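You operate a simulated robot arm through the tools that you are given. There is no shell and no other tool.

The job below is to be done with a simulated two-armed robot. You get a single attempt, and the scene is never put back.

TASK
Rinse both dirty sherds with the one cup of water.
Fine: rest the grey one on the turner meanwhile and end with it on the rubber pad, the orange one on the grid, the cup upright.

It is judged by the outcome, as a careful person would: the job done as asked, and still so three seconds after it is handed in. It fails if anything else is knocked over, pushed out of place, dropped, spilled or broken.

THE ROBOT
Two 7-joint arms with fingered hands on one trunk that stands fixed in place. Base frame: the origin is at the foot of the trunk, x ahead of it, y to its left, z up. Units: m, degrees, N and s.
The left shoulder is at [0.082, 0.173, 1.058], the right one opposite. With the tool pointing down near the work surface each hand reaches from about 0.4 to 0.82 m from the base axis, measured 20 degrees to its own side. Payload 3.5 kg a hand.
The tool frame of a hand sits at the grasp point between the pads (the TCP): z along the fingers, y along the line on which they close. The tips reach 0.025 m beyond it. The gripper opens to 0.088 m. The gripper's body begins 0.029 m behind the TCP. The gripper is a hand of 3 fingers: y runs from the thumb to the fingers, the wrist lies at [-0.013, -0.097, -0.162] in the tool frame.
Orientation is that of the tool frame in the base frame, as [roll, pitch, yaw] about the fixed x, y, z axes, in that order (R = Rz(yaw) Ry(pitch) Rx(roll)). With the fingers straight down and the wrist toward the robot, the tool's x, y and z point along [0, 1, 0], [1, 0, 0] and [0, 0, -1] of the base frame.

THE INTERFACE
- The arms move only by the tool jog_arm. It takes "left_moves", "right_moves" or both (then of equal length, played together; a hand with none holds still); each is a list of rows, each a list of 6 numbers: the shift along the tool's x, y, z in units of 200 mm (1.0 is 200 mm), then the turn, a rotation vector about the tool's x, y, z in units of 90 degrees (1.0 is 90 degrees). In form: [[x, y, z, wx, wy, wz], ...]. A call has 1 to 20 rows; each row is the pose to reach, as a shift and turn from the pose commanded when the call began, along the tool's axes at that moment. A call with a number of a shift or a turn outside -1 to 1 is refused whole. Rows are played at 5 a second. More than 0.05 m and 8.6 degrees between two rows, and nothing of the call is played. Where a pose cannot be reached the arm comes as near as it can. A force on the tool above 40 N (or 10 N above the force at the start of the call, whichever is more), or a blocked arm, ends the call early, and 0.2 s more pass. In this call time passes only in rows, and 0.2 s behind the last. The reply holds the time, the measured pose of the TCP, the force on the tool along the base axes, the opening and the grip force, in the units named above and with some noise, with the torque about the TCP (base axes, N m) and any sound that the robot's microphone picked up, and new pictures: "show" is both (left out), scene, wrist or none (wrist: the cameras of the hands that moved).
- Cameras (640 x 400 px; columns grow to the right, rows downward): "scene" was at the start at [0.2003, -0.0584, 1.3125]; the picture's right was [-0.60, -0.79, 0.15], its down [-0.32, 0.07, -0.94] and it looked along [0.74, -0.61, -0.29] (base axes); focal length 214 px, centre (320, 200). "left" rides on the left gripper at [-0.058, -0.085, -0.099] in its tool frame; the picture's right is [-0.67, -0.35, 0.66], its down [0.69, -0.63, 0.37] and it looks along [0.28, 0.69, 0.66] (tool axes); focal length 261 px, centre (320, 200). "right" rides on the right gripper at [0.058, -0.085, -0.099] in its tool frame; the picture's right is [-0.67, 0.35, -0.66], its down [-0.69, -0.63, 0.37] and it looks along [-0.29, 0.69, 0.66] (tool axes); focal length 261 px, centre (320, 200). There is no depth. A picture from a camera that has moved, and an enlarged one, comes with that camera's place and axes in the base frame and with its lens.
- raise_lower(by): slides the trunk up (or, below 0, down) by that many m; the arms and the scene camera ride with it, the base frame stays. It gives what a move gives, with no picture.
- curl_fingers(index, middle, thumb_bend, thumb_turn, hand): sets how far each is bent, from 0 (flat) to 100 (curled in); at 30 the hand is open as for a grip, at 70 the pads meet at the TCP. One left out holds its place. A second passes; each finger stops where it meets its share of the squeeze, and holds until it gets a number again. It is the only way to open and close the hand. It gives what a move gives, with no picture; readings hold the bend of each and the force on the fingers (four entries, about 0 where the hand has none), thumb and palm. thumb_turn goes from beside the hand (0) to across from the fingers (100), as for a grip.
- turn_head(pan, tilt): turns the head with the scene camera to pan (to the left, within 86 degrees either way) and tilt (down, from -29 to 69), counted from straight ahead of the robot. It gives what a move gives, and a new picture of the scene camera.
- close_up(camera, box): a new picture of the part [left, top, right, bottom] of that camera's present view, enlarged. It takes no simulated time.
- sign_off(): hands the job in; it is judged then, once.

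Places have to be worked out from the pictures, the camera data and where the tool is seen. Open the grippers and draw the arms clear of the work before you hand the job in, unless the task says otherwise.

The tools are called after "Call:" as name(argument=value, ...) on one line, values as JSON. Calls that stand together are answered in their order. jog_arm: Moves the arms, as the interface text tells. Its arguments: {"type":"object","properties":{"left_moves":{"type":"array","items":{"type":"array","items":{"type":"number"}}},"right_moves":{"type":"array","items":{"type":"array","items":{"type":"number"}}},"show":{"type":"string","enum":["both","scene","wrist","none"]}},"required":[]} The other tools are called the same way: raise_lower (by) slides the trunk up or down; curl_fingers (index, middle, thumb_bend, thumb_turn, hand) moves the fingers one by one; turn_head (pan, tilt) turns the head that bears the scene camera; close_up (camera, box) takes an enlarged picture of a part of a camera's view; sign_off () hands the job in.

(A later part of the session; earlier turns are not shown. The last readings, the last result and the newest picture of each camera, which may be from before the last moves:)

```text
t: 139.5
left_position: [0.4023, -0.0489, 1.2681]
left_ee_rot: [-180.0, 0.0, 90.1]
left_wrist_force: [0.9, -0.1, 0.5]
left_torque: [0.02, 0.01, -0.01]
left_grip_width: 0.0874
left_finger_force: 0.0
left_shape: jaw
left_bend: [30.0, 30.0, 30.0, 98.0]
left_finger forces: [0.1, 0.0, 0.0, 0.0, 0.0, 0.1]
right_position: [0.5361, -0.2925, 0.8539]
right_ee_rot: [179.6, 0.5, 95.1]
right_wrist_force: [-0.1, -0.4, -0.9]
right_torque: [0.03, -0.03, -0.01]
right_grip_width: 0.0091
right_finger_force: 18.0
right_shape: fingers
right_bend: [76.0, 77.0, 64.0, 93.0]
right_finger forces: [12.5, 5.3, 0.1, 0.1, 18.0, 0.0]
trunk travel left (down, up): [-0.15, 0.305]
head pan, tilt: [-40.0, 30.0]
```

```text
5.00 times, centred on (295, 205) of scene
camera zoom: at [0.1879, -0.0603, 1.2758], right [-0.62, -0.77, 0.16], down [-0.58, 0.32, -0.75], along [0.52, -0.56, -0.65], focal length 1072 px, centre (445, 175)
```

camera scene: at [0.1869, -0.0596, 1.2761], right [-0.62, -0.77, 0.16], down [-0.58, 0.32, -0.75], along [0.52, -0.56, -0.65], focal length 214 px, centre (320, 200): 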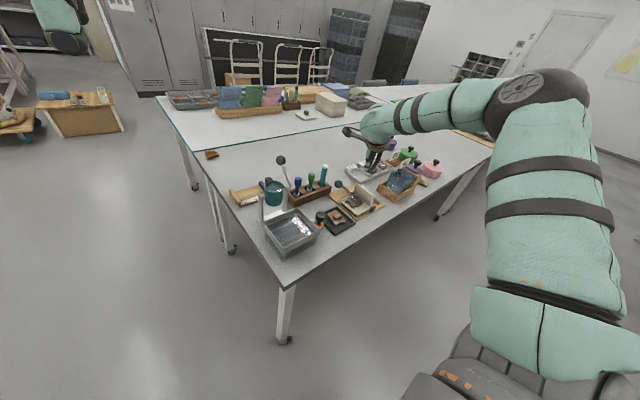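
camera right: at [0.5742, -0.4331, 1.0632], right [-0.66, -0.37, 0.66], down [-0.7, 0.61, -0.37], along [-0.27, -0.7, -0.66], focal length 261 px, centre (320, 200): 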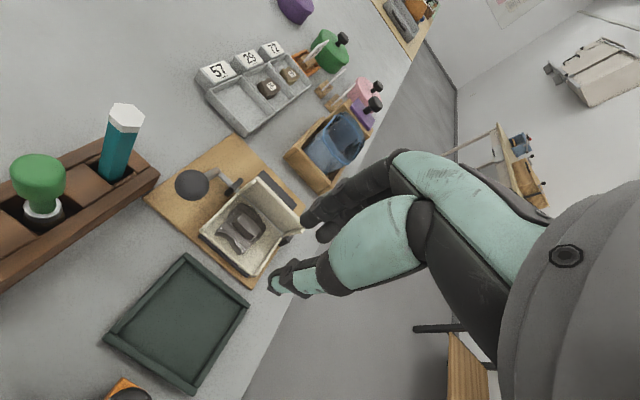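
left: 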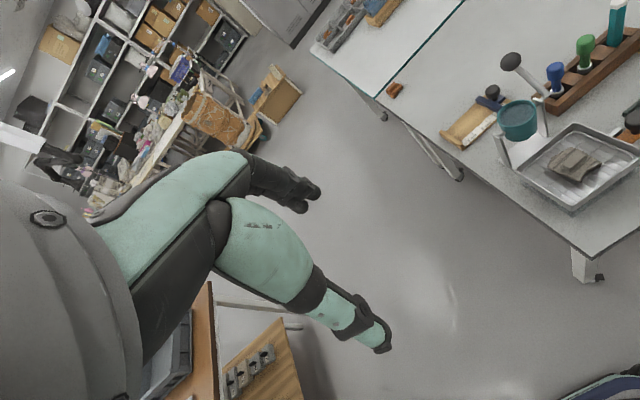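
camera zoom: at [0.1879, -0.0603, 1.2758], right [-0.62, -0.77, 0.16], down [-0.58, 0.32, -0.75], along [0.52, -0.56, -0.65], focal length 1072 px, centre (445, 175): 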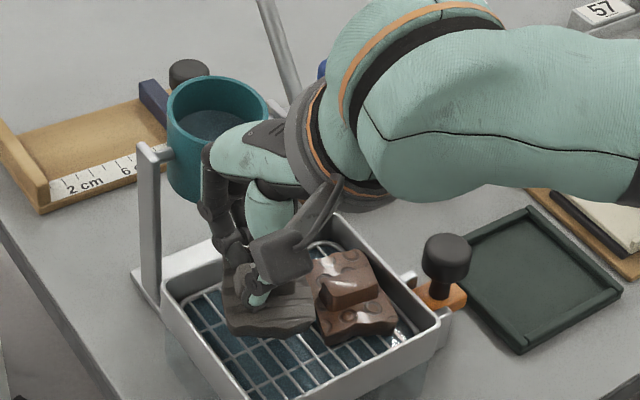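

The gap to the orange is tight at this angle; turning 7° more makes the edges parallel. I adjust and lower in steps.

Call:
jog_arm(right_moves=[[0.004, -0.002, 0, 0, 0, -0.04], [0.008, -0.003, 0.01, 0, 0, -0.078], [0.008, -0.003, 0.05, 0, 0, -0.078]], show="none")

Call:
close_up(camera="right", box=[160, 170, 400, 350])

Call:
close_up(camera="scene", box=[270, 190, 320, 245])

```text
t: 140.3
left_position: [0.402, -0.0487, 1.2672]
left_ee_rot: [-180.0, 0.0, 90.0]
left_wrist_force: [0.1, 0.2, 0.0]
left_torque: [0.0, -0.02, 0.01]
left_grip_width: 0.0877
left_finger_force: 0.1
left_shape: jaw
left_bend: [30.0, 30.0, 30.0, 98.0]
left_finger forces: [0.1, 0.0, 0.0, 0.0, 0.1, 0.0]
right_position: [0.5365, -0.2891, 0.846]
right_ee_rot: [179.8, 0.5, 102.1]
right_wrist_force: [0.6, 0.6, -0.4]
right_torque: [0.03, -0.01, -0.01]
right_grip_width: 0.009
right_finger_force: 17.6
right_shape: fingers
right_bend: [76.0, 77.0, 64.0, 93.0]
right_finger forces: [12.7, 5.3, 0.0, 0.0, 18.0, 0.0]
trunk travel left (down, up): [-0.15, 0.305]
head pan, tilt: [-40.0, 30.0]
```

```text
2.22 times, centred on (280, 260) of right
camera zoom: at [0.4412, -0.2516, 0.9435], right [0.48, -0.58, 0.66], down [-0.47, -0.81, -0.36], along [0.74, -0.14, -0.65], focal length 579 px, centre (409, 67)
```

zoom: 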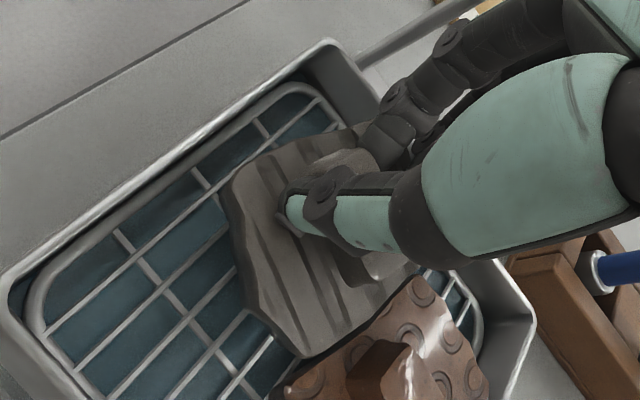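

```text
7.27 times, centred on (295, 218) of scene
camera zoom: at [0.1878, -0.0601, 1.2758], right [-0.62, -0.77, 0.16], down [-0.58, 0.32, -0.75], along [0.52, -0.56, -0.65], focal length 1560 px, centre (502, 73)
```

zoom: 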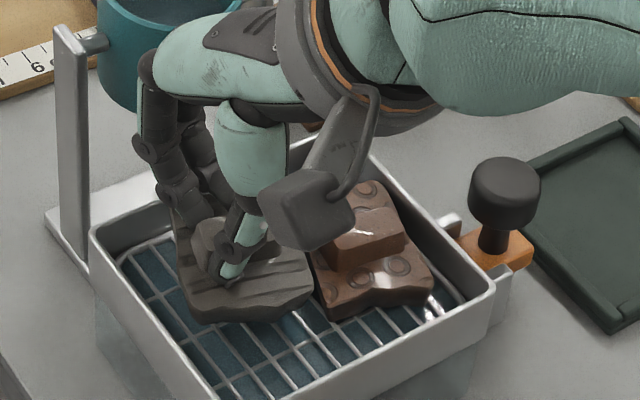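

Edges are parallel with a small gap. I lower onto the grid.

Call:
jog_arm(right_moves=[[0.006, 0, 0.03, 0, 0, 0]], show="none")

Call:
jog_arm(right_moves=[[0, 0, 0.02, 0, 0, 0]], show="none")

Call:
jog_arm(right_moves=[[0, 0, 0.012, 0, 0, 0]], show="none")

Call:
close_up(camera="scene", box=[270, 190, 320, 245])

```text
t: 140.7
left_position: [0.4015, -0.0494, 1.267]
left_ee_rot: [-179.9, 0.0, 90.0]
left_wrist_force: [0.2, 0.3, 0.7]
left_torque: [0.01, 0.0, 0.0]
left_grip_width: 0.0875
left_finger_force: 0.0
left_shape: jaw
left_bend: [30.0, 30.0, 30.0, 98.0]
left_finger forces: [0.0, 0.1, 0.0, 0.1, 0.0, 0.1]
right_position: [0.5369, -0.29, 0.839]
right_ee_rot: [179.7, 0.5, 102.1]
right_wrist_force: [0.4, -0.3, -0.1]
right_torque: [-0.02, 0.0, 0.0]
right_grip_width: 0.0088
right_finger_force: 17.7
right_shape: fingers
right_bend: [76.0, 77.0, 64.0, 93.0]
right_finger forces: [12.6, 5.4, 0.0, 0.0, 17.9, 0.0]
trunk travel left (down, up): [-0.15, 0.305]
head pan, tilt: [-40.0, 30.0]
```

```text
t: 141.1
left_position: [0.402, -0.0477, 1.2684]
left_ee_rot: [-180.0, 0.0, 90.0]
left_wrist_force: [-1.1, -0.2, 0.2]
left_torque: [-0.03, 0.03, -0.05]
left_grip_width: 0.0877
left_finger_force: 0.0
left_shape: jaw
left_bend: [30.0, 30.0, 30.0, 98.0]
left_finger forces: [0.1, 0.1, 0.1, 0.0, 0.0, 0.0]
right_position: [0.5368, -0.2889, 0.8357]
right_ee_rot: [179.5, 0.6, 102.0]
right_wrist_force: [0.8, 0.1, 2.2]
right_torque: [-0.01, 0.07, -0.01]
right_grip_width: 0.0092
right_finger_force: 18.7
right_shape: fingers
right_bend: [76.0, 77.0, 65.0, 93.0]
right_finger forces: [12.1, 6.5, 0.1, 0.1, 18.7, 0.0]
trunk travel left (down, up): [-0.15, 0.305]
head pan, tilt: [-40.0, 30.0]
```

```text
t: 141.5
left_position: [0.4002, -0.0481, 1.2686]
left_ee_rot: [179.9, 0.1, 90.1]
left_wrist_force: [-0.1, 0.2, -0.3]
left_torque: [-0.04, 0.0, -0.01]
left_grip_width: 0.0876
left_finger_force: 0.0
left_shape: jaw
left_bend: [30.0, 30.0, 30.0, 98.0]
left_finger forces: [0.0, 0.1, 0.0, 0.1, 0.0, 0.0]
right_position: [0.5361, -0.2895, 0.8361]
right_ee_rot: [179.4, 0.6, 102.1]
right_wrist_force: [2.9, -2.5, 15.2]
right_torque: [0.02, 0.4, 0.05]
right_grip_width: 0.0094
right_finger_force: 24.4
right_shape: fingers
right_bend: [76.0, 77.0, 65.0, 93.0]
right_finger forces: [12.4, 8.0, 0.1, 0.0, 29.0, 0.0]
trunk travel left (down, up): [-0.15, 0.305]
head pan, tilt: [-40.0, 30.0]
```

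```text
7.27 times, centred on (295, 218) of scene
camera zoom: at [0.1858, -0.0593, 1.2766], right [-0.62, -0.77, 0.15], down [-0.58, 0.32, -0.75], along [0.52, -0.56, -0.64], focal length 1560 px, centre (502, 73)
```

zoom: 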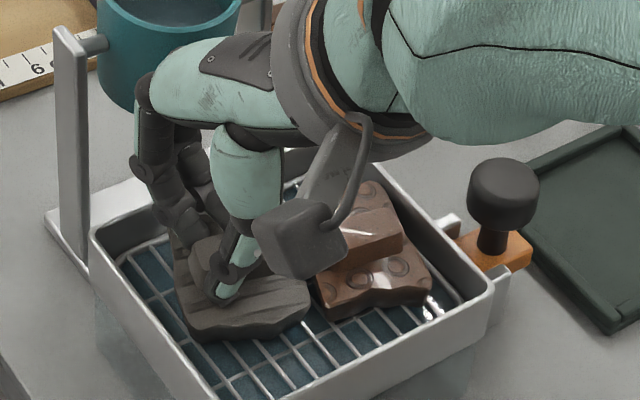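

The grey is down on the grid. I ease up 1 mm, then release: thumb first, then the fingers just a little (they're near the pan wall).

Call:
jog_arm(right_moves=[[0, 0, -0.008, 0, 0, 0]], show="none")

Call:
curl_fingers(hand="right", index=75, middle=75, thumb_bend=55)

Call:
curl_fingers(hand="right", index=66, middle=66, thumb_bend=52)

Call:
close_up(camera="right", box=[160, 170, 400, 350])

Call:
close_up(camera="scene", box=[270, 190, 320, 245])

```text
t: 141.9
left_position: [0.4014, -0.0474, 1.2682]
left_ee_rot: [-179.9, 0.0, 90.0]
left_wrist_force: [0.6, -0.2, -0.1]
left_torque: [-0.01, 0.01, 0.0]
left_grip_width: 0.0874
left_finger_force: 0.1
left_shape: jaw
left_bend: [30.0, 30.0, 30.0, 98.0]
left_finger forces: [0.0, 0.1, 0.1, 0.0, 0.1, 0.1]
right_position: [0.5368, -0.2895, 0.8359]
right_ee_rot: [179.6, 0.6, 102.2]
right_wrist_force: [3.6, -2.5, 11.6]
right_torque: [0.0, 0.21, -0.01]
right_grip_width: 0.0093
right_finger_force: 23.0
right_shape: fingers
right_bend: [76.0, 77.0, 65.0, 93.0]
right_finger forces: [12.8, 8.6, 0.0, 0.0, 24.1, 0.0]
trunk travel left (down, up): [-0.15, 0.305]
head pan, tilt: [-40.0, 30.0]
```

```text
t: 142.9
left_position: [0.4019, -0.0486, 1.2685]
left_ee_rot: [-179.9, 0.1, 90.0]
left_wrist_force: [-0.6, -0.4, 0.5]
left_torque: [-0.02, 0.02, 0.0]
left_grip_width: 0.0879
left_finger_force: 0.0
left_shape: jaw
left_bend: [30.0, 30.0, 30.0, 98.0]
left_finger forces: [0.0, 0.0, 0.0, 0.1, 0.0, 0.0]
right_position: [0.5361, -0.2897, 0.8348]
right_ee_rot: [179.6, 0.5, 102.0]
right_wrist_force: [0.1, 0.5, 0.6]
right_torque: [0.01, 0.0, -0.02]
right_grip_width: 0.0111
right_finger_force: 1.8
right_shape: fingers
right_bend: [75.0, 75.0, 53.0, 96.0]
right_finger forces: [1.4, 0.1, 0.0, 0.0, 2.2, 0.1]
trunk travel left (down, up): [-0.15, 0.305]
head pan, tilt: [-40.0, 30.0]
```

```text
t: 143.9
left_position: [0.4011, -0.0485, 1.2678]
left_ee_rot: [-179.9, 0.0, 90.0]
left_wrist_force: [1.0, -0.2, 0.0]
left_torque: [-0.03, 0.0, 0.0]
left_grip_width: 0.0876
left_finger_force: 0.0
left_shape: jaw
left_bend: [30.0, 30.0, 30.0, 98.0]
left_finger forces: [0.0, 0.0, 0.0, 0.1, 0.1, 0.1]
right_position: [0.5374, -0.2889, 0.8344]
right_ee_rot: [179.6, 0.5, 102.1]
right_wrist_force: [-0.3, -0.1, 0.4]
right_torque: [-0.02, 0.02, -0.01]
right_grip_width: 0.022
right_finger_force: 0.1
right_shape: fingers
right_bend: [66.0, 66.0, 52.0, 97.0]
right_finger forces: [0.1, 0.2, 0.1, 0.0, 0.0, 0.1]
trunk travel left (down, up): [-0.15, 0.305]
head pan, tilt: [-40.0, 30.0]
```

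```text
2.22 times, centred on (280, 260) of right
camera zoom: at [0.4409, -0.2502, 0.933], right [0.48, -0.58, 0.66], down [-0.47, -0.81, -0.36], along [0.74, -0.14, -0.65], focal length 579 px, centre (409, 67)
```

zoom: 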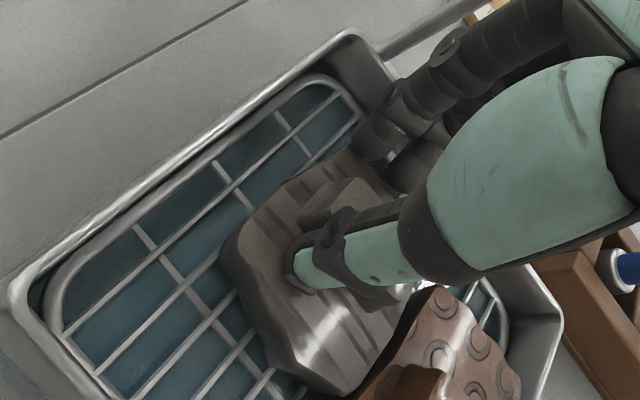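

```text
7.27 times, centred on (295, 218) of scene
camera zoom: at [0.1876, -0.06, 1.2759], right [-0.62, -0.77, 0.16], down [-0.58, 0.32, -0.75], along [0.52, -0.56, -0.65], focal length 1560 px, centre (502, 73)
```

zoom: 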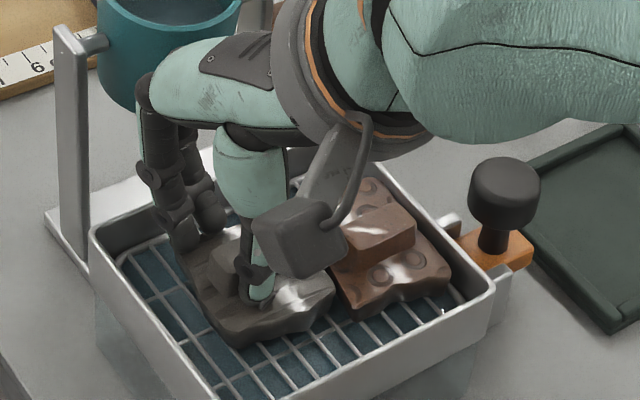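

Released; the grey turned a little and nudged the orange toward the side wall. I lift straight up to inspect both.

Call:
jog_arm(right_moves=[[0, 0, -0.05, 0, 0, 0], [0, 0, -0.15, 0, 0, 0], [0, 0, -0.35, 0, 0, 0], [0, 0, -0.55, 0, 0, 0], [0, 0, -0.75, 0, 0, 0]], show="none")

Call:
close_up(camera="right", box=[60, 160, 330, 380])

Call:
close_up(camera="scene", box=[260, 170, 330, 250])

```text
t: 145.1
left_position: [0.4023, -0.0477, 1.2688]
left_ee_rot: [-180.0, 0.0, 90.1]
left_wrist_force: [0.1, 0.0, 0.2]
left_torque: [-0.01, 0.01, 0.01]
left_grip_width: 0.0875
left_finger_force: 0.1
left_shape: jaw
left_bend: [30.0, 30.0, 30.0, 98.0]
left_finger forces: [0.0, 0.0, 0.0, 0.0, 0.0, 0.1]
right_position: [0.5356, -0.2881, 0.9882]
right_ee_rot: [179.7, 0.5, 102.1]
right_wrist_force: [0.2, -0.6, -0.8]
right_torque: [-0.03, 0.01, -0.02]
right_grip_width: 0.0221
right_finger_force: 0.0
right_shape: fingers
right_bend: [66.0, 66.0, 52.0, 97.0]
right_finger forces: [0.1, 0.0, 0.0, 0.0, 0.0, 0.0]
trunk travel left (down, up): [-0.15, 0.305]
head pan, tilt: [-40.0, 30.0]
```

```text
1.82 times, centred on (195, 270) of right
camera zoom: at [0.4391, -0.2489, 1.0851], right [0.48, -0.58, 0.66], down [-0.47, -0.81, -0.36], along [0.74, -0.14, -0.65], focal length 474 px, centre (547, 73)
```

zoom: 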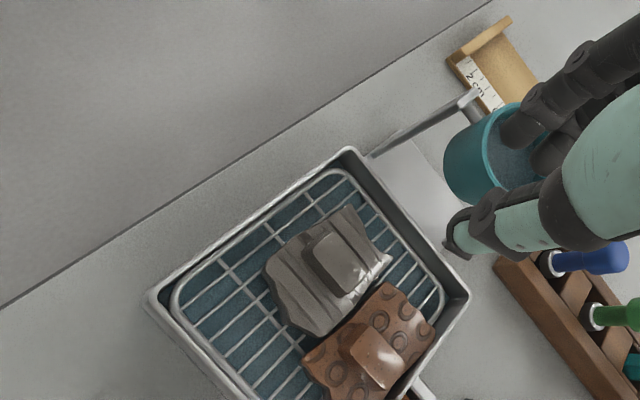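

```text
5.00 times, centred on (295, 210) of scene
camera zoom: at [0.1872, -0.0596, 1.276], right [-0.62, -0.77, 0.16], down [-0.58, 0.32, -0.75], along [0.52, -0.56, -0.65], focal length 1072 px, centre (445, 150)
```

zoom: 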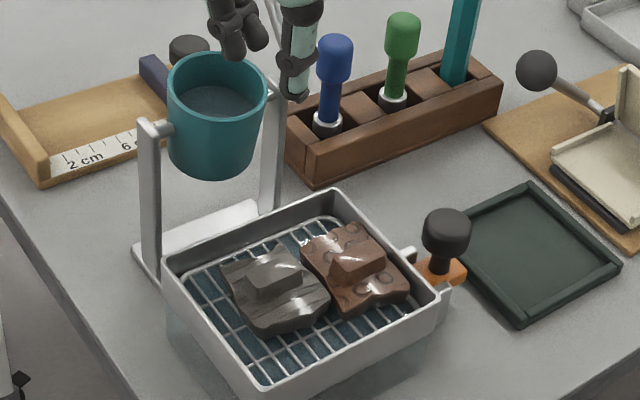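

Both sherds lie flat; the stream's landing point (0.538, -0.316) falls on the grey. I open the hand and return to the lever ball.

Call:
curl_fingers(hand="right", index=30, middle=30, thumb_bend=30)

Call:
jog_arm(right_moves=[[-0.12, 0.11, 0, 0, 0, 0.04], [-0.24, 0.23, 0, 0, 0, 0.08], [-0.36, 0.35, 0, 0, 0, 0.134], [-0.48, 0.46, 0, 0, 0, 0.134], [-0.579, 0.553, 0, 0, 0, 0.134], [-0.579, 0.553, 0.15, 0, 0, 0.134], [-0.579, 0.553, 0.26, 0, 0, 0.134]], show="wrist")

Call:
close_up(camera="scene", box=[250, 130, 330, 240])

```text
t: 146.1
left_position: [0.4019, -0.0504, 1.2683]
left_ee_rot: [179.9, 0.0, 90.1]
left_wrist_force: [0.1, 0.7, -0.3]
left_torque: [0.0, -0.01, -0.02]
left_grip_width: 0.0876
left_finger_force: 0.0
left_shape: jaw
left_bend: [30.0, 30.0, 30.0, 98.0]
left_finger forces: [0.0, 0.0, 0.0, 0.0, 0.0, 0.1]
right_position: [0.5344, -0.288, 0.9856]
right_ee_rot: [179.6, 0.6, 102.1]
right_wrist_force: [0.8, -0.1, 0.4]
right_torque: [0.01, 0.01, 0.01]
right_grip_width: 0.0844
right_finger_force: 0.0
right_shape: fingers
right_bend: [30.0, 30.0, 30.0, 97.0]
right_finger forces: [0.1, 0.1, 0.1, 0.1, 0.0, 0.1]
trunk travel left (down, up): [-0.15, 0.305]
head pan, tilt: [-40.0, 30.0]
```

```text
t: 147.7
left_position: [0.4021, -0.0477, 1.2675]
left_ee_rot: [179.9, 0.0, 90.0]
left_wrist_force: [-0.5, -0.1, -0.9]
left_torque: [-0.02, 0.03, 0.03]
left_grip_width: 0.0874
left_finger_force: 0.1
left_shape: jaw
left_bend: [30.0, 30.0, 30.0, 98.0]
left_finger forces: [0.0, 0.0, 0.1, 0.0, 0.0, 0.0]
right_position: [0.6664, -0.3776, 0.9356]
right_ee_rot: [179.7, 0.4, 90.1]
right_wrist_force: [0.0, 1.4, 0.1]
right_torque: [0.03, -0.01, 0.0]
right_grip_width: 0.0845
right_finger_force: 0.2
right_shape: fingers
right_bend: [30.0, 30.0, 30.0, 97.0]
right_finger forces: [0.1, 0.1, 0.0, 0.1, 0.1, 0.0]
trunk travel left (down, up): [-0.15, 0.305]
head pan, tilt: [-40.0, 30.0]
camera right: at [0.5814, -0.3204, 1.0334], right [0.34, -0.67, 0.66], down [-0.63, -0.69, -0.37], along [0.7, -0.29, -0.65], focal length 261 px, centre (320, 200)
```

right: 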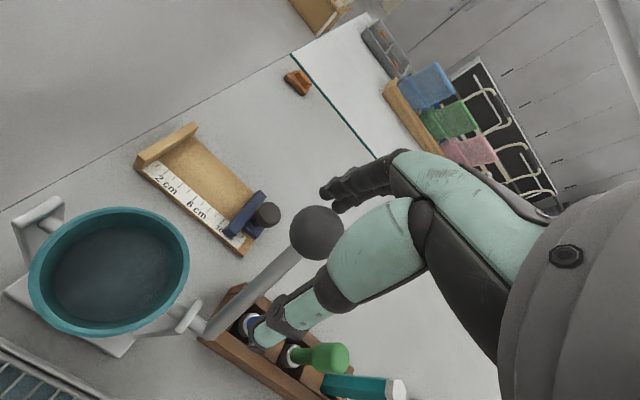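

```text
3.64 times, centred on (290, 185) of scene
camera zoom: at [0.1879, -0.0602, 1.2758], right [-0.62, -0.77, 0.16], down [-0.58, 0.32, -0.75], along [0.52, -0.56, -0.65], focal length 780 px, centre (429, 254)
```

zoom: 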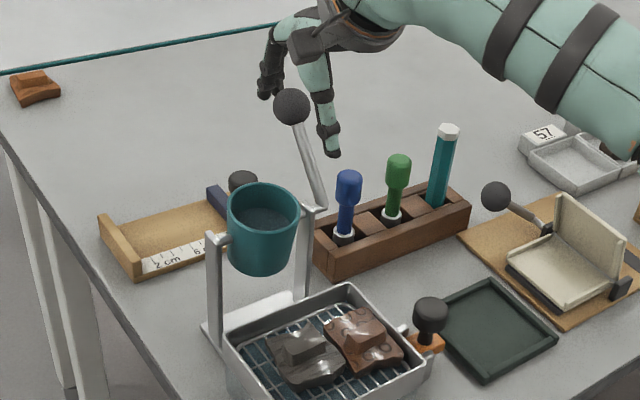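

I curl the fingers behind the ball and pull along the arc up to near the previous maximum tilt.

Call:
curl_fingers(hand="right", index=43, middle=43, thumb_bend=46)

Call:
jog_arm(right_moves=[[0, -0.057, -0.03, 0, 0, 0], [0, -0.12, -0.058, 0, 0, 0], [0, -0.18, -0.077, 0, 0, 0], [0, -0.233, -0.09, 0, 0, 0], [0, -0.296, -0.098, 0, 0, 0], [0, -0.339, -0.098, 0, 0, 0], [0, -0.384, -0.092, 0, 0, 0], [0, -0.411, -0.086, 0, 0, 0], [0, -0.438, -0.077, 0, 0, 0]], show="none")

Call:
close_up(camera="scene", box=[262, 165, 322, 245])

```text
t: 148.7
left_position: [0.4022, -0.0481, 1.2681]
left_ee_rot: [180.0, 0.0, 90.0]
left_wrist_force: [0.2, 0.7, 0.4]
left_torque: [0.02, -0.03, 0.01]
left_grip_width: 0.0878
left_finger_force: 0.1
left_shape: jaw
left_bend: [30.0, 30.0, 30.0, 98.0]
left_finger forces: [0.0, 0.1, 0.1, 0.0, 0.1, 0.0]
right_position: [0.6682, -0.3791, 0.9364]
right_ee_rot: [179.6, 0.4, 90.0]
right_wrist_force: [0.4, 0.2, 0.3]
right_torque: [-0.02, 0.02, -0.04]
right_grip_width: 0.0544
right_finger_force: 0.1
right_shape: fingers
right_bend: [43.0, 43.0, 46.0, 97.0]
right_finger forces: [0.0, 0.0, 0.1, 0.0, 0.0, 0.1]
trunk travel left (down, up): [-0.15, 0.305]
head pan, tilt: [-40.0, 30.0]
```

```text
t: 150.7
left_position: [0.4014, -0.0488, 1.2677]
left_ee_rot: [-180.0, 0.0, 90.0]
left_wrist_force: [0.1, 0.1, 1.1]
left_torque: [-0.02, -0.02, 0.02]
left_grip_width: 0.0879
left_finger_force: 0.1
left_shape: jaw
left_bend: [30.0, 30.0, 30.0, 98.0]
left_finger forces: [0.1, 0.0, 0.0, 0.0, 0.0, 0.1]
right_position: [0.5797, -0.3785, 0.95]
right_ee_rot: [179.6, 0.5, 90.0]
right_wrist_force: [0.1, -0.3, 0.7]
right_torque: [0.02, 0.0, -0.01]
right_grip_width: 0.0549
right_finger_force: 0.1
right_shape: fingers
right_bend: [42.0, 43.0, 46.0, 97.0]
right_finger forces: [0.8, 0.0, 0.0, 0.0, 0.1, 0.0]
trunk travel left (down, up): [-0.15, 0.305]
head pan, tilt: [-40.0, 30.0]
```

```text
5.00 times, centred on (292, 205) of scene
camera zoom: at [0.1874, -0.0599, 1.2759], right [-0.62, -0.77, 0.16], down [-0.58, 0.32, -0.75], along [0.52, -0.56, -0.65], focal length 1072 px, centre (460, 175)
```

zoom: 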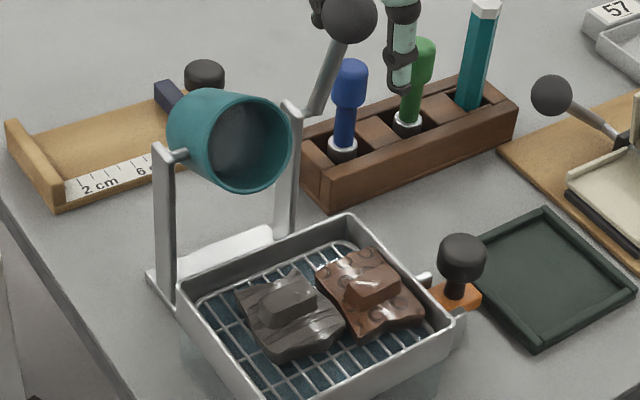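

No stream yet at this tilt. I go on past the previous maximum in small steps.

Call:
jog_arm(right_moves=[[0, -0.03, 0.009, 0, 0, 0], [0, -0.055, 0.018, 0, 0, 0]], show="none")

Call:
close_up(camera="scene", box=[270, 175, 315, 240])

Call:
jog_arm(right_moves=[[0, -0.03, 0.013, 0, 0, 0]], show="none")

Call:
close_up(camera="scene", box=[270, 175, 315, 240])

Call:
close_up(camera="right", box=[0, 140, 300, 360])

```text
t: 151.3
left_position: [0.4019, -0.0479, 1.2677]
left_ee_rot: [-180.0, 0.0, 90.0]
left_wrist_force: [0.3, 0.2, 0.9]
left_torque: [0.01, -0.03, 0.02]
left_grip_width: 0.0874
left_finger_force: 0.0
left_shape: jaw
left_bend: [30.0, 30.0, 30.0, 98.0]
left_finger forces: [0.0, 0.1, 0.1, 0.0, 0.1, 0.1]
right_position: [0.5683, -0.3779, 0.946]
right_ee_rot: [179.4, 0.5, 90.1]
right_wrist_force: [0.2, -0.2, 0.7]
right_torque: [-0.01, 0.01, -0.02]
right_grip_width: 0.055
right_finger_force: 0.3
right_shape: fingers
right_bend: [42.0, 43.0, 46.0, 97.0]
right_finger forces: [0.6, 0.1, 0.0, 0.1, 0.1, 0.0]
trunk travel left (down, up): [-0.15, 0.305]
head pan, tilt: [-40.0, 30.0]
```

```text
6.15 times, centred on (292, 208) of scene
camera zoom: at [0.1875, -0.0599, 1.2759], right [-0.62, -0.77, 0.16], down [-0.58, 0.32, -0.75], along [0.52, -0.56, -0.65], focal length 1320 px, centre (489, 154)
```

zoom: 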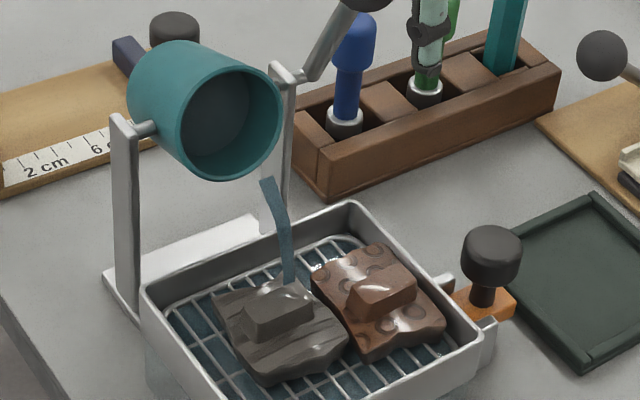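

```text
t: 151.7
left_position: [0.4012, -0.0484, 1.2681]
left_ee_rot: [179.9, 0.0, 90.0]
left_wrist_force: [0.2, 0.1, 0.0]
left_torque: [-0.03, 0.02, 0.0]
left_grip_width: 0.0878
left_finger_force: 0.1
left_shape: jaw
left_bend: [30.0, 30.0, 30.0, 98.0]
left_finger forces: [0.0, 0.1, 0.1, 0.1, 0.1, 0.0]
right_position: [0.5635, -0.3775, 0.9427]
right_ee_rot: [179.5, 0.4, 89.9]
right_wrist_force: [0.0, 0.0, 0.1]
right_torque: [0.03, -0.02, -0.04]
right_grip_width: 0.055
right_finger_force: 0.1
right_shape: fingers
right_bend: [42.0, 43.0, 46.0, 97.0]
right_finger forces: [0.7, 0.0, 0.1, 0.1, 0.0, 0.0]
trunk travel left (down, up): [-0.15, 0.305]
head pan, tilt: [-40.0, 30.0]
```

```text
6.15 times, centred on (292, 208) of scene
camera zoom: at [0.1873, -0.0601, 1.2759], right [-0.62, -0.77, 0.16], down [-0.58, 0.32, -0.75], along [0.52, -0.56, -0.65], focal length 1320 px, centre (489, 154)
```

zoom: 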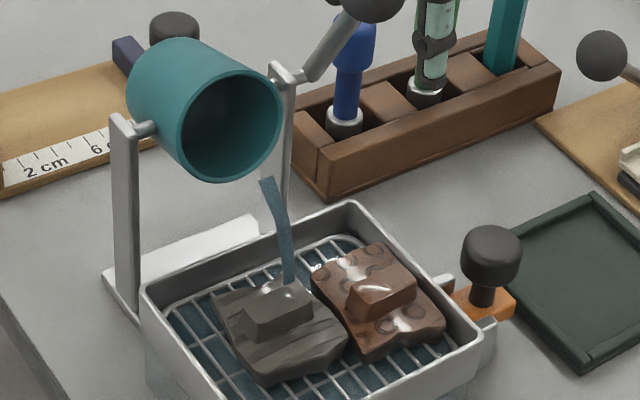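

```text
1.82 times, centred on (150, 250) of right
camera zoom: at [0.4775, -0.32, 1.0404], right [0.34, -0.67, 0.66], down [-0.63, -0.69, -0.37], along [0.7, -0.29, -0.65], focal length 474 px, centre (629, 109)
```

zoom: 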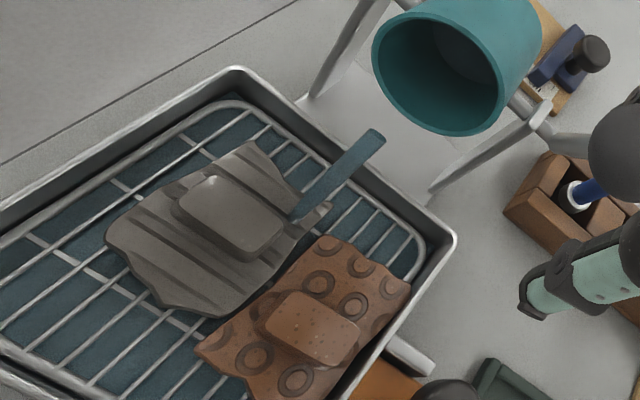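

The stream now falls on the grey sherd. I continue tilting gradually to pour the rest over it.

Call:
jog_arm(right_moves=[[0, -0.02, 0.01, 0, 0, 0], [0, -0.04, 0.02, 0, 0, 0], [0, -0.04, 0.02, 0, 0, 0], [0, -0.04, 0.02, 0, 0, 0]], show="none")

Call:
close_up(camera="right", box=[0, 140, 300, 360])

Call:
close_up(camera="scene", box=[270, 175, 315, 240])

```text
t: 152.7
left_position: [0.4022, -0.0481, 1.2683]
left_ee_rot: [-180.0, 0.0, 90.1]
left_wrist_force: [0.2, -0.2, 0.1]
left_torque: [0.02, 0.02, 0.01]
left_grip_width: 0.0875
left_finger_force: 0.0
left_shape: jaw
left_bend: [30.0, 30.0, 30.0, 98.0]
left_finger forces: [0.0, 0.0, 0.0, 0.0, 0.0, 0.1]
right_position: [0.5553, -0.3793, 0.9373]
right_ee_rot: [179.6, 0.4, 90.0]
right_wrist_force: [0.7, 0.4, -0.7]
right_torque: [-0.01, -0.01, 0.01]
right_grip_width: 0.0547
right_finger_force: 0.2
right_shape: fingers
right_bend: [42.0, 43.0, 46.0, 97.0]
right_finger forces: [0.3, 0.0, 0.0, 0.0, 0.0, 0.0]
trunk travel left (down, up): [-0.15, 0.305]
head pan, tilt: [-40.0, 30.0]
```

```text
1.82 times, centred on (150, 250) of right
camera zoom: at [0.4702, -0.3207, 1.0367], right [0.34, -0.66, 0.66], down [-0.63, -0.69, -0.37], along [0.7, -0.29, -0.65], focal length 474 px, centre (629, 109)
```

zoom: 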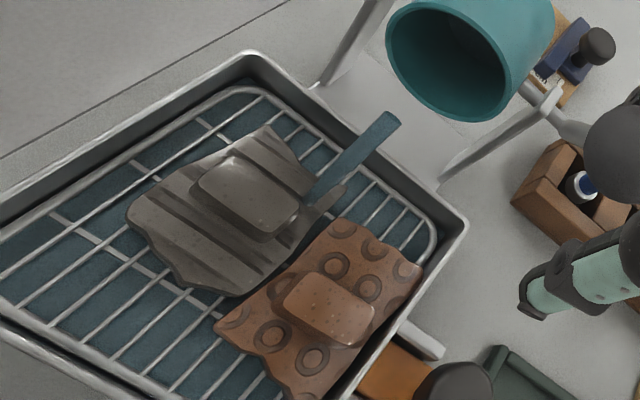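

```text
6.15 times, centred on (292, 208) of scene
camera zoom: at [0.1875, -0.06, 1.2759], right [-0.62, -0.77, 0.16], down [-0.58, 0.32, -0.75], along [0.52, -0.56, -0.65], focal length 1320 px, centre (489, 154)
```

zoom: 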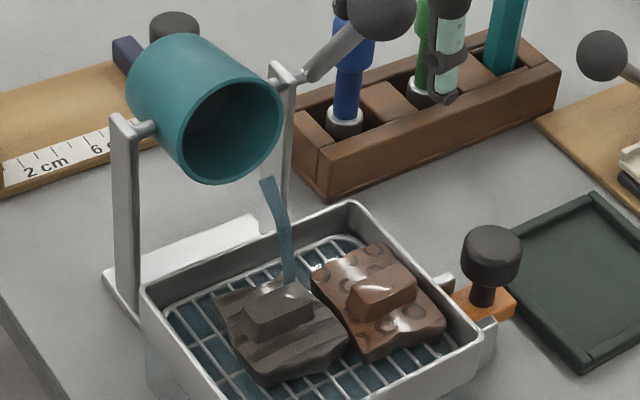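

The grey is turning darker with visible grain: it's coming clean. I tilt further to give it the remaining water.

Call:
jog_arm(right_moves=[[0, -0.02, 0.014, 0, 0, 0], [0, -0.0415, 0.029, 0, 0, 0], [0, -0.06, 0.043, 0, 0, 0], [0, -0.0765, 0.0565, 0, 0, 0], [0, -0.0765, 0.0565, 0, 0, 0], [0, -0.0765, 0.0565, 0, 0, 0]], show="none")

Call:
close_up(camera="right", box=[0, 140, 300, 360])

Call:
close_up(camera="scene", box=[270, 175, 315, 240])

Call:
close_up(camera="right", box=[180, 120, 280, 210])

```text
t: 154.1
left_position: [0.402, -0.0482, 1.2665]
left_ee_rot: [179.9, 0.1, 90.0]
left_wrist_force: [-0.4, -0.8, -0.2]
left_torque: [-0.02, 0.02, 0.0]
left_grip_width: 0.0877
left_finger_force: 0.2
left_shape: jaw
left_bend: [30.0, 30.0, 30.0, 98.0]
left_finger forces: [0.0, 0.1, 0.0, 0.0, 0.0, 0.0]
right_position: [0.5395, -0.3794, 0.9285]
right_ee_rot: [179.5, 0.5, 89.9]
right_wrist_force: [0.9, -0.1, 3.3]
right_torque: [0.02, -0.11, -0.05]
right_grip_width: 0.057
right_finger_force: 1.8
right_shape: fingers
right_bend: [40.0, 43.0, 46.0, 97.0]
right_finger forces: [2.6, 0.0, 0.1, 0.1, 0.0, 0.1]
trunk travel left (down, up): [-0.15, 0.305]
head pan, tilt: [-40.0, 30.0]
```

```text
1.82 times, centred on (150, 250) of right
camera zoom: at [0.4544, -0.3207, 1.0262], right [0.34, -0.66, 0.66], down [-0.63, -0.69, -0.37], along [0.7, -0.29, -0.65], focal length 474 px, centre (629, 109)
```

zoom: 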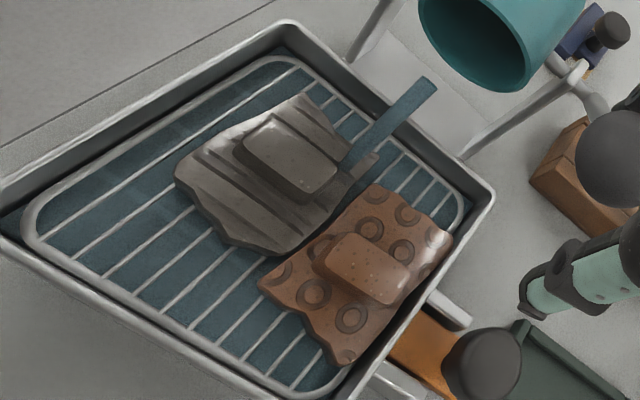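

```text
6.15 times, centred on (292, 208) of scene
camera zoom: at [0.1875, -0.0598, 1.2759], right [-0.62, -0.77, 0.16], down [-0.58, 0.32, -0.75], along [0.52, -0.56, -0.65], focal length 1320 px, centre (489, 154)
```

zoom: 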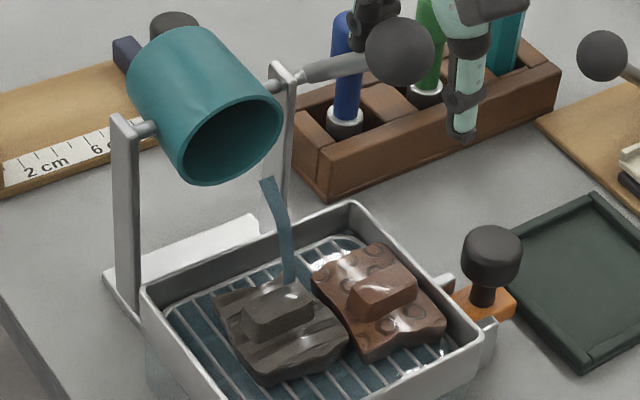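

```text
4.44 times, centred on (230, 165) of right
camera zoom: at [0.4544, -0.3207, 1.0262], right [0.34, -0.66, 0.66], down [-0.63, -0.69, -0.37], along [0.7, -0.29, -0.65], focal length 1158 px, centre (720, 356)
```

zoom: 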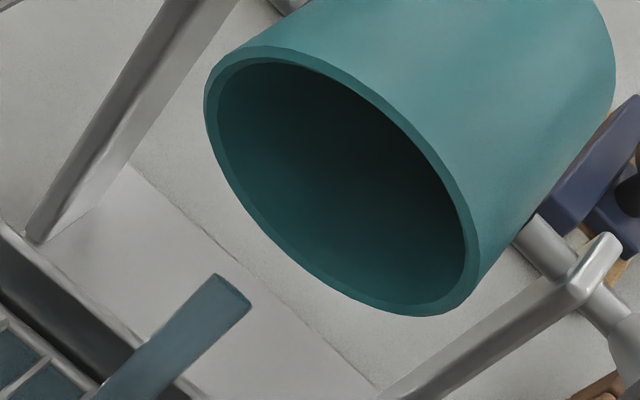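

The cup is past horizontal and nearly empty, and the pan's water stays below the rim. I hold ~2 s for the stream to run out, then look.

Call:
jog_arm(right_moves=[[0, 0, 0, 0, 0, 0], [0, 0, 0, 0, 0, 0], [0, 0, 0, 0, 0, 0], [0, 0, 0, 0, 0, 0], [0, 0, 0, 0, 0, 0], [0, 0, 0, 0, 0, 0], [0, 0, 0, 0, 0, 0], [0, 0, 0, 0, 0, 0], [0, 0, 0, 0, 0, 0], [0, 0, 0, 0, 0, 0]], show="none")

Call:
close_up(camera="right", box=[0, 140, 300, 360])

Call:
close_up(camera="scene", box=[270, 175, 315, 240])

```text
t: 156.3
left_position: [0.4013, -0.048, 1.2678]
left_ee_rot: [180.0, 0.0, 90.0]
left_wrist_force: [-0.8, 0.3, 0.1]
left_torque: [0.0, 0.02, 0.02]
left_grip_width: 0.0877
left_finger_force: 0.0
left_shape: jaw
left_bend: [30.0, 30.0, 30.0, 98.0]
left_finger forces: [0.0, 0.1, 0.0, 0.1, 0.0, 0.0]
right_position: [0.5395, -0.3803, 0.9293]
right_ee_rot: [179.7, 0.5, 90.0]
right_wrist_force: [2.2, 0.2, 2.6]
right_torque: [0.0, -0.1, 0.01]
right_grip_width: 0.0571
right_finger_force: 2.0
right_shape: fingers
right_bend: [40.0, 43.0, 46.0, 97.0]
right_finger forces: [2.9, 0.0, 0.0, 0.0, 0.1, 0.0]
trunk travel left (down, up): [-0.15, 0.305]
head pan, tilt: [-40.0, 30.0]
```

```text
1.82 times, centred on (150, 250) of right
camera zoom: at [0.4544, -0.3207, 1.0261], right [0.34, -0.66, 0.66], down [-0.63, -0.69, -0.37], along [0.7, -0.29, -0.65], focal length 474 px, centre (629, 109)
```

zoom: 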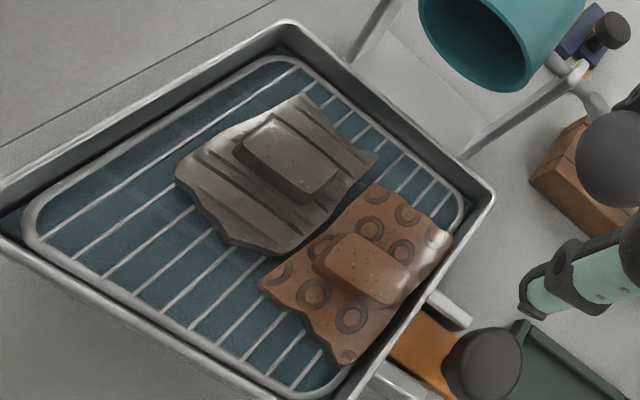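

```text
6.15 times, centred on (292, 208) of scene
camera zoom: at [0.1876, -0.0598, 1.2759], right [-0.62, -0.77, 0.16], down [-0.58, 0.32, -0.75], along [0.52, -0.56, -0.65], focal length 1320 px, centre (489, 154)
```

zoom: 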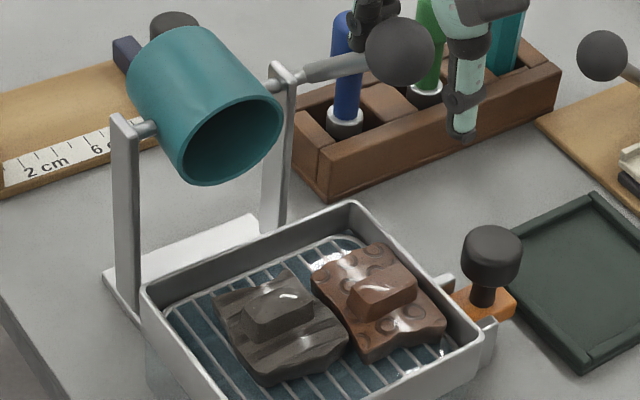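

The stream has ended and the grey now looks clean with visible grain. I push the lever back with the thumb toward upright.

Call:
jog_arm(right_moves=[[0, 0.1, -0.03, 0, 0, 0], [0, 0.1925, -0.0635, 0, 0, 0], [0, 0.28, -0.1085, 0, 0, 0], [0, 0.3675, -0.1385, 0, 0, 0], [0, 0.445, -0.1435, 0, 0, 0], [0, 0.5225, -0.1385, 0, 0, 0], [0, 0.5955, -0.1185, 0, 0, 0]], show="none")

Call:
curl_fingers(hand="right", index=30, middle=30, thumb_bend=72)

Call:
close_up(camera="scene", box=[250, 130, 330, 240])

```text
t: 157.9
left_position: [0.4025, -0.0486, 1.2676]
left_ee_rot: [180.0, 0.0, 89.9]
left_wrist_force: [0.0, 0.4, -0.4]
left_torque: [-0.01, 0.0, -0.02]
left_grip_width: 0.0875
left_finger_force: 0.1
left_shape: jaw
left_bend: [30.0, 30.0, 30.0, 98.0]
left_finger forces: [0.0, 0.0, 0.1, 0.1, 0.0, 0.1]
right_position: [0.6581, -0.3784, 0.9531]
right_ee_rot: [179.6, 0.5, 90.1]
right_wrist_force: [-0.5, -0.3, 0.0]
right_torque: [0.0, 0.01, -0.01]
right_grip_width: 0.0545
right_finger_force: 0.1
right_shape: fingers
right_bend: [43.0, 43.0, 46.0, 98.0]
right_finger forces: [0.0, 0.0, 0.0, 0.0, 0.1, 0.0]
trunk travel left (down, up): [-0.15, 0.305]
head pan, tilt: [-40.0, 30.0]
```

```text
t: 158.9
left_position: [0.4007, -0.0477, 1.2675]
left_ee_rot: [-180.0, 0.0, 89.9]
left_wrist_force: [-0.5, 0.3, -0.4]
left_torque: [0.01, 0.03, 0.0]
left_grip_width: 0.0878
left_finger_force: 0.0
left_shape: jaw
left_bend: [30.0, 30.0, 30.0, 98.0]
left_finger forces: [0.0, 0.0, 0.0, 0.0, 0.0, 0.0]
right_position: [0.6583, -0.3797, 0.9536]
right_ee_rot: [179.6, 0.4, 90.1]
right_wrist_force: [-1.2, 0.0, -0.7]
right_torque: [0.01, 0.02, 0.01]
right_grip_width: 0.0397
right_finger_force: 0.3
right_shape: fingers
right_bend: [30.0, 30.0, 71.0, 98.0]
right_finger forces: [0.0, 0.0, 0.0, 0.1, 0.6, 0.0]
trunk travel left (down, up): [-0.15, 0.305]
head pan, tilt: [-40.0, 30.0]
```

```text
3.64 times, centred on (290, 185) of scene
camera zoom: at [0.1875, -0.06, 1.2759], right [-0.62, -0.77, 0.16], down [-0.58, 0.32, -0.75], along [0.52, -0.56, -0.65], focal length 780 px, centre (429, 254)
```

zoom: 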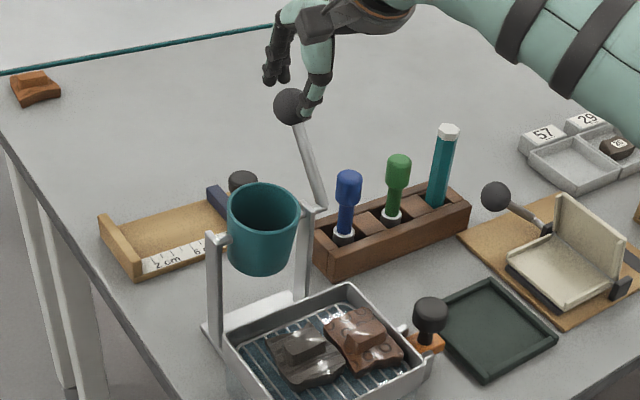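

The cup is empty and almost upright. I push the last bit to its stop.

Call:
jog_arm(right_moves=[[0, 0.02, 0.04, 0, 0, 0], [0, 0.038, 0.075, 0, 0, 0], [0, 0.052, 0.097, 0, 0, 0]], show="none")

Call:
curl_fingers(hand="right", thumb_bend=78)

Call:
close_up(camera="scene", box=[255, 140, 315, 220])

```text
t: 159.7
left_position: [0.3999, -0.0485, 1.2687]
left_ee_rot: [179.9, -0.1, 90.1]
left_wrist_force: [0.0, -0.1, 0.1]
left_torque: [0.01, 0.01, 0.01]
left_grip_width: 0.0875
left_finger_force: 0.0
left_shape: jaw
left_bend: [30.0, 30.0, 30.0, 98.0]
left_finger forces: [0.0, 0.0, 0.0, 0.0, 0.0, 0.1]
right_position: [0.669, -0.3793, 0.9353]
right_ee_rot: [179.5, 0.5, 90.0]
right_wrist_force: [-3.2, 0.3, 2.2]
right_torque: [0.01, 0.04, 0.0]
right_grip_width: 0.0411
right_finger_force: 1.3
right_shape: fingers
right_bend: [30.0, 30.0, 71.0, 97.0]
right_finger forces: [0.0, 0.0, 0.1, 0.0, 2.7, 0.0]
trunk travel left (down, up): [-0.15, 0.305]
head pan, tilt: [-40.0, 30.0]
```

```text
t: 160.7
left_position: [0.3994, -0.0495, 1.2683]
left_ee_rot: [179.8, 0.0, 90.0]
left_wrist_force: [-0.3, -0.4, -1.0]
left_torque: [-0.01, -0.01, 0.03]
left_grip_width: 0.0874
left_finger_force: 0.1
left_shape: jaw
left_bend: [30.0, 30.0, 30.0, 98.0]
left_finger forces: [0.0, 0.0, 0.0, 0.0, 0.0, 0.1]
right_position: [0.6684, -0.379, 0.934]
right_ee_rot: [179.4, 0.4, 90.0]
right_wrist_force: [-8.8, -0.3, -0.9]
right_torque: [-0.03, 0.14, 0.02]
right_grip_width: 0.04
right_finger_force: 3.9
right_shape: fingers
right_bend: [30.0, 30.0, 72.0, 97.0]
right_finger forces: [0.0, 0.0, 0.1, 0.1, 8.3, 0.0]
trunk travel left (down, up): [-0.15, 0.305]
head pan, tilt: [-40.0, 30.0]
```

```text
5.00 times, centred on (285, 180) of scene
camera zoom: at [0.1862, -0.0602, 1.2761], right [-0.62, -0.77, 0.15], down [-0.58, 0.32, -0.75], along [0.52, -0.56, -0.65], focal length 1072 px, centre (495, 300)
```

zoom: 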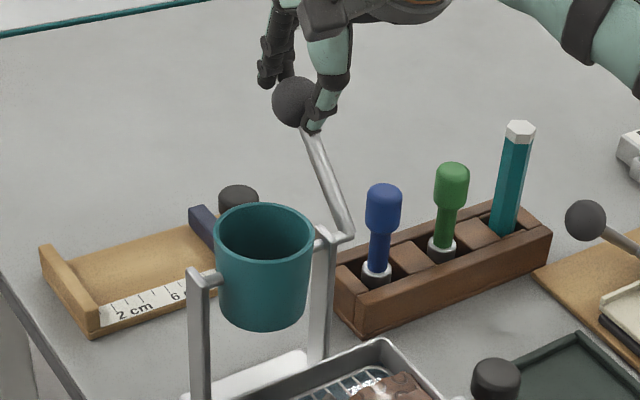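

Cup upright and at its stop. I free the thumb, lift away, and go above the grey sherd for the final transfer to the pad.

Call:
curl_fingers(hand="right", thumb_bend=30)

Call:
jog_arm(right_moves=[[0, 0, -0.2, 0, 0, 0], [0, -0.05, -0.35, 0, 0, 0], [0.08, -0.22, -0.35, 0, 0, 0], [0.18, -0.4, -0.35, 0, 0, 0], [0.28, -0.57, -0.3, 0, 0, 0], [0.38, -0.7, -0.2, 0, 0, 0]], show="none")

Call:
curl_fingers(hand="right", index=56, middle=56, thumb_bend=52)

Call:
close_up(camera="right", box=[80, 180, 320, 380])

Call:
close_up(camera="scene", box=[270, 195, 325, 245])

```text
t: 161.7
left_position: [0.4014, -0.0481, 1.2682]
left_ee_rot: [179.9, 0.0, 90.1]
left_wrist_force: [-0.1, -0.1, 0.3]
left_torque: [0.0, 0.01, 0.02]
left_grip_width: 0.0875
left_finger_force: 0.0
left_shape: jaw
left_bend: [30.0, 30.0, 30.0, 98.0]
left_finger forces: [0.0, 0.0, 0.0, 0.0, 0.0, 0.0]
right_position: [0.6691, -0.3786, 0.9328]
right_ee_rot: [179.6, 0.5, 89.9]
right_wrist_force: [0.2, 0.5, -1.2]
right_torque: [-0.02, -0.02, -0.01]
right_grip_width: 0.0843
right_finger_force: 0.1
right_shape: fingers
right_bend: [30.0, 30.0, 30.0, 97.0]
right_finger forces: [0.0, 0.0, 0.0, 0.1, 0.1, 0.0]
trunk travel left (down, up): [-0.15, 0.305]
head pan, tilt: [-40.0, 30.0]
```

```text
t: 163.1
left_position: [0.402, -0.0475, 1.2679]
left_ee_rot: [180.0, 0.0, 90.1]
left_wrist_force: [-0.4, 0.2, -0.6]
left_torque: [0.03, 0.0, -0.01]
left_grip_width: 0.0876
left_finger_force: 0.0
left_shape: jaw
left_bend: [30.0, 30.0, 30.0, 98.0]
left_finger forces: [0.0, 0.1, 0.1, 0.1, 0.1, 0.0]
right_position: [0.5293, -0.3023, 0.9714]
right_ee_rot: [179.6, 0.5, 90.0]
right_wrist_force: [0.0, 0.2, 0.4]
right_torque: [0.0, -0.01, 0.03]
right_grip_width: 0.0842
right_finger_force: 0.0
right_shape: fingers
right_bend: [30.0, 30.0, 30.0, 97.0]
right_finger forces: [0.0, 0.0, 0.1, 0.1, 0.0, 0.0]
trunk travel left (down, up): [-0.15, 0.305]
head pan, tilt: [-40.0, 30.0]
```

```text
t: 164.1
left_position: [0.4015, -0.0493, 1.2681]
left_ee_rot: [-180.0, 0.0, 90.0]
left_wrist_force: [-0.6, 0.0, 0.0]
left_torque: [-0.01, 0.0, -0.02]
left_grip_width: 0.0876
left_finger_force: 0.0
left_shape: jaw
left_bend: [30.0, 30.0, 30.0, 98.0]
left_finger forces: [0.0, 0.0, 0.1, 0.0, 0.1, 0.1]
right_position: [0.53, -0.3035, 0.9712]
right_ee_rot: [179.5, 0.4, 90.0]
right_wrist_force: [0.0, 0.1, -1.1]
right_torque: [0.0, -0.02, -0.01]
right_grip_width: 0.0333
right_finger_force: 0.1
right_shape: fingers
right_bend: [56.0, 56.0, 52.0, 97.0]
right_finger forces: [0.0, 0.1, 0.1, 0.0, 0.0, 0.1]
trunk travel left (down, up): [-0.15, 0.305]
head pan, tilt: [-40.0, 30.0]
```

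```text
2.00 times, centred on (200, 280) of right
camera zoom: at [0.4443, -0.2454, 1.0687], right [0.34, -0.66, 0.66], down [-0.63, -0.69, -0.37], along [0.7, -0.29, -0.65], focal length 521 px, centre (560, 40)
```

zoom: 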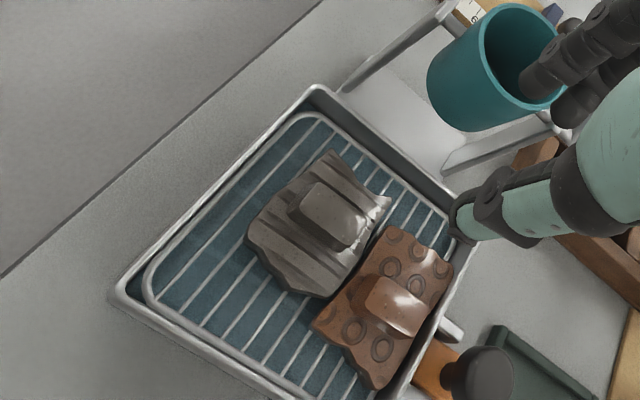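

```text
8.00 times, centred on (298, 220) of scene
camera zoom: at [0.1875, -0.06, 1.2759], right [-0.62, -0.77, 0.16], down [-0.58, 0.32, -0.75], along [0.52, -0.56, -0.65], focal length 1716 px, centre (500, 40)
```

zoom: 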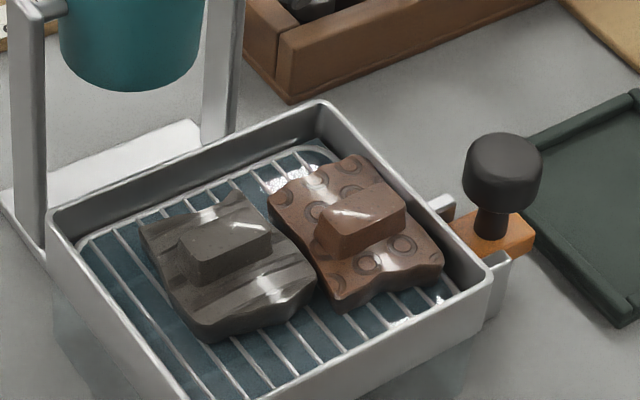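

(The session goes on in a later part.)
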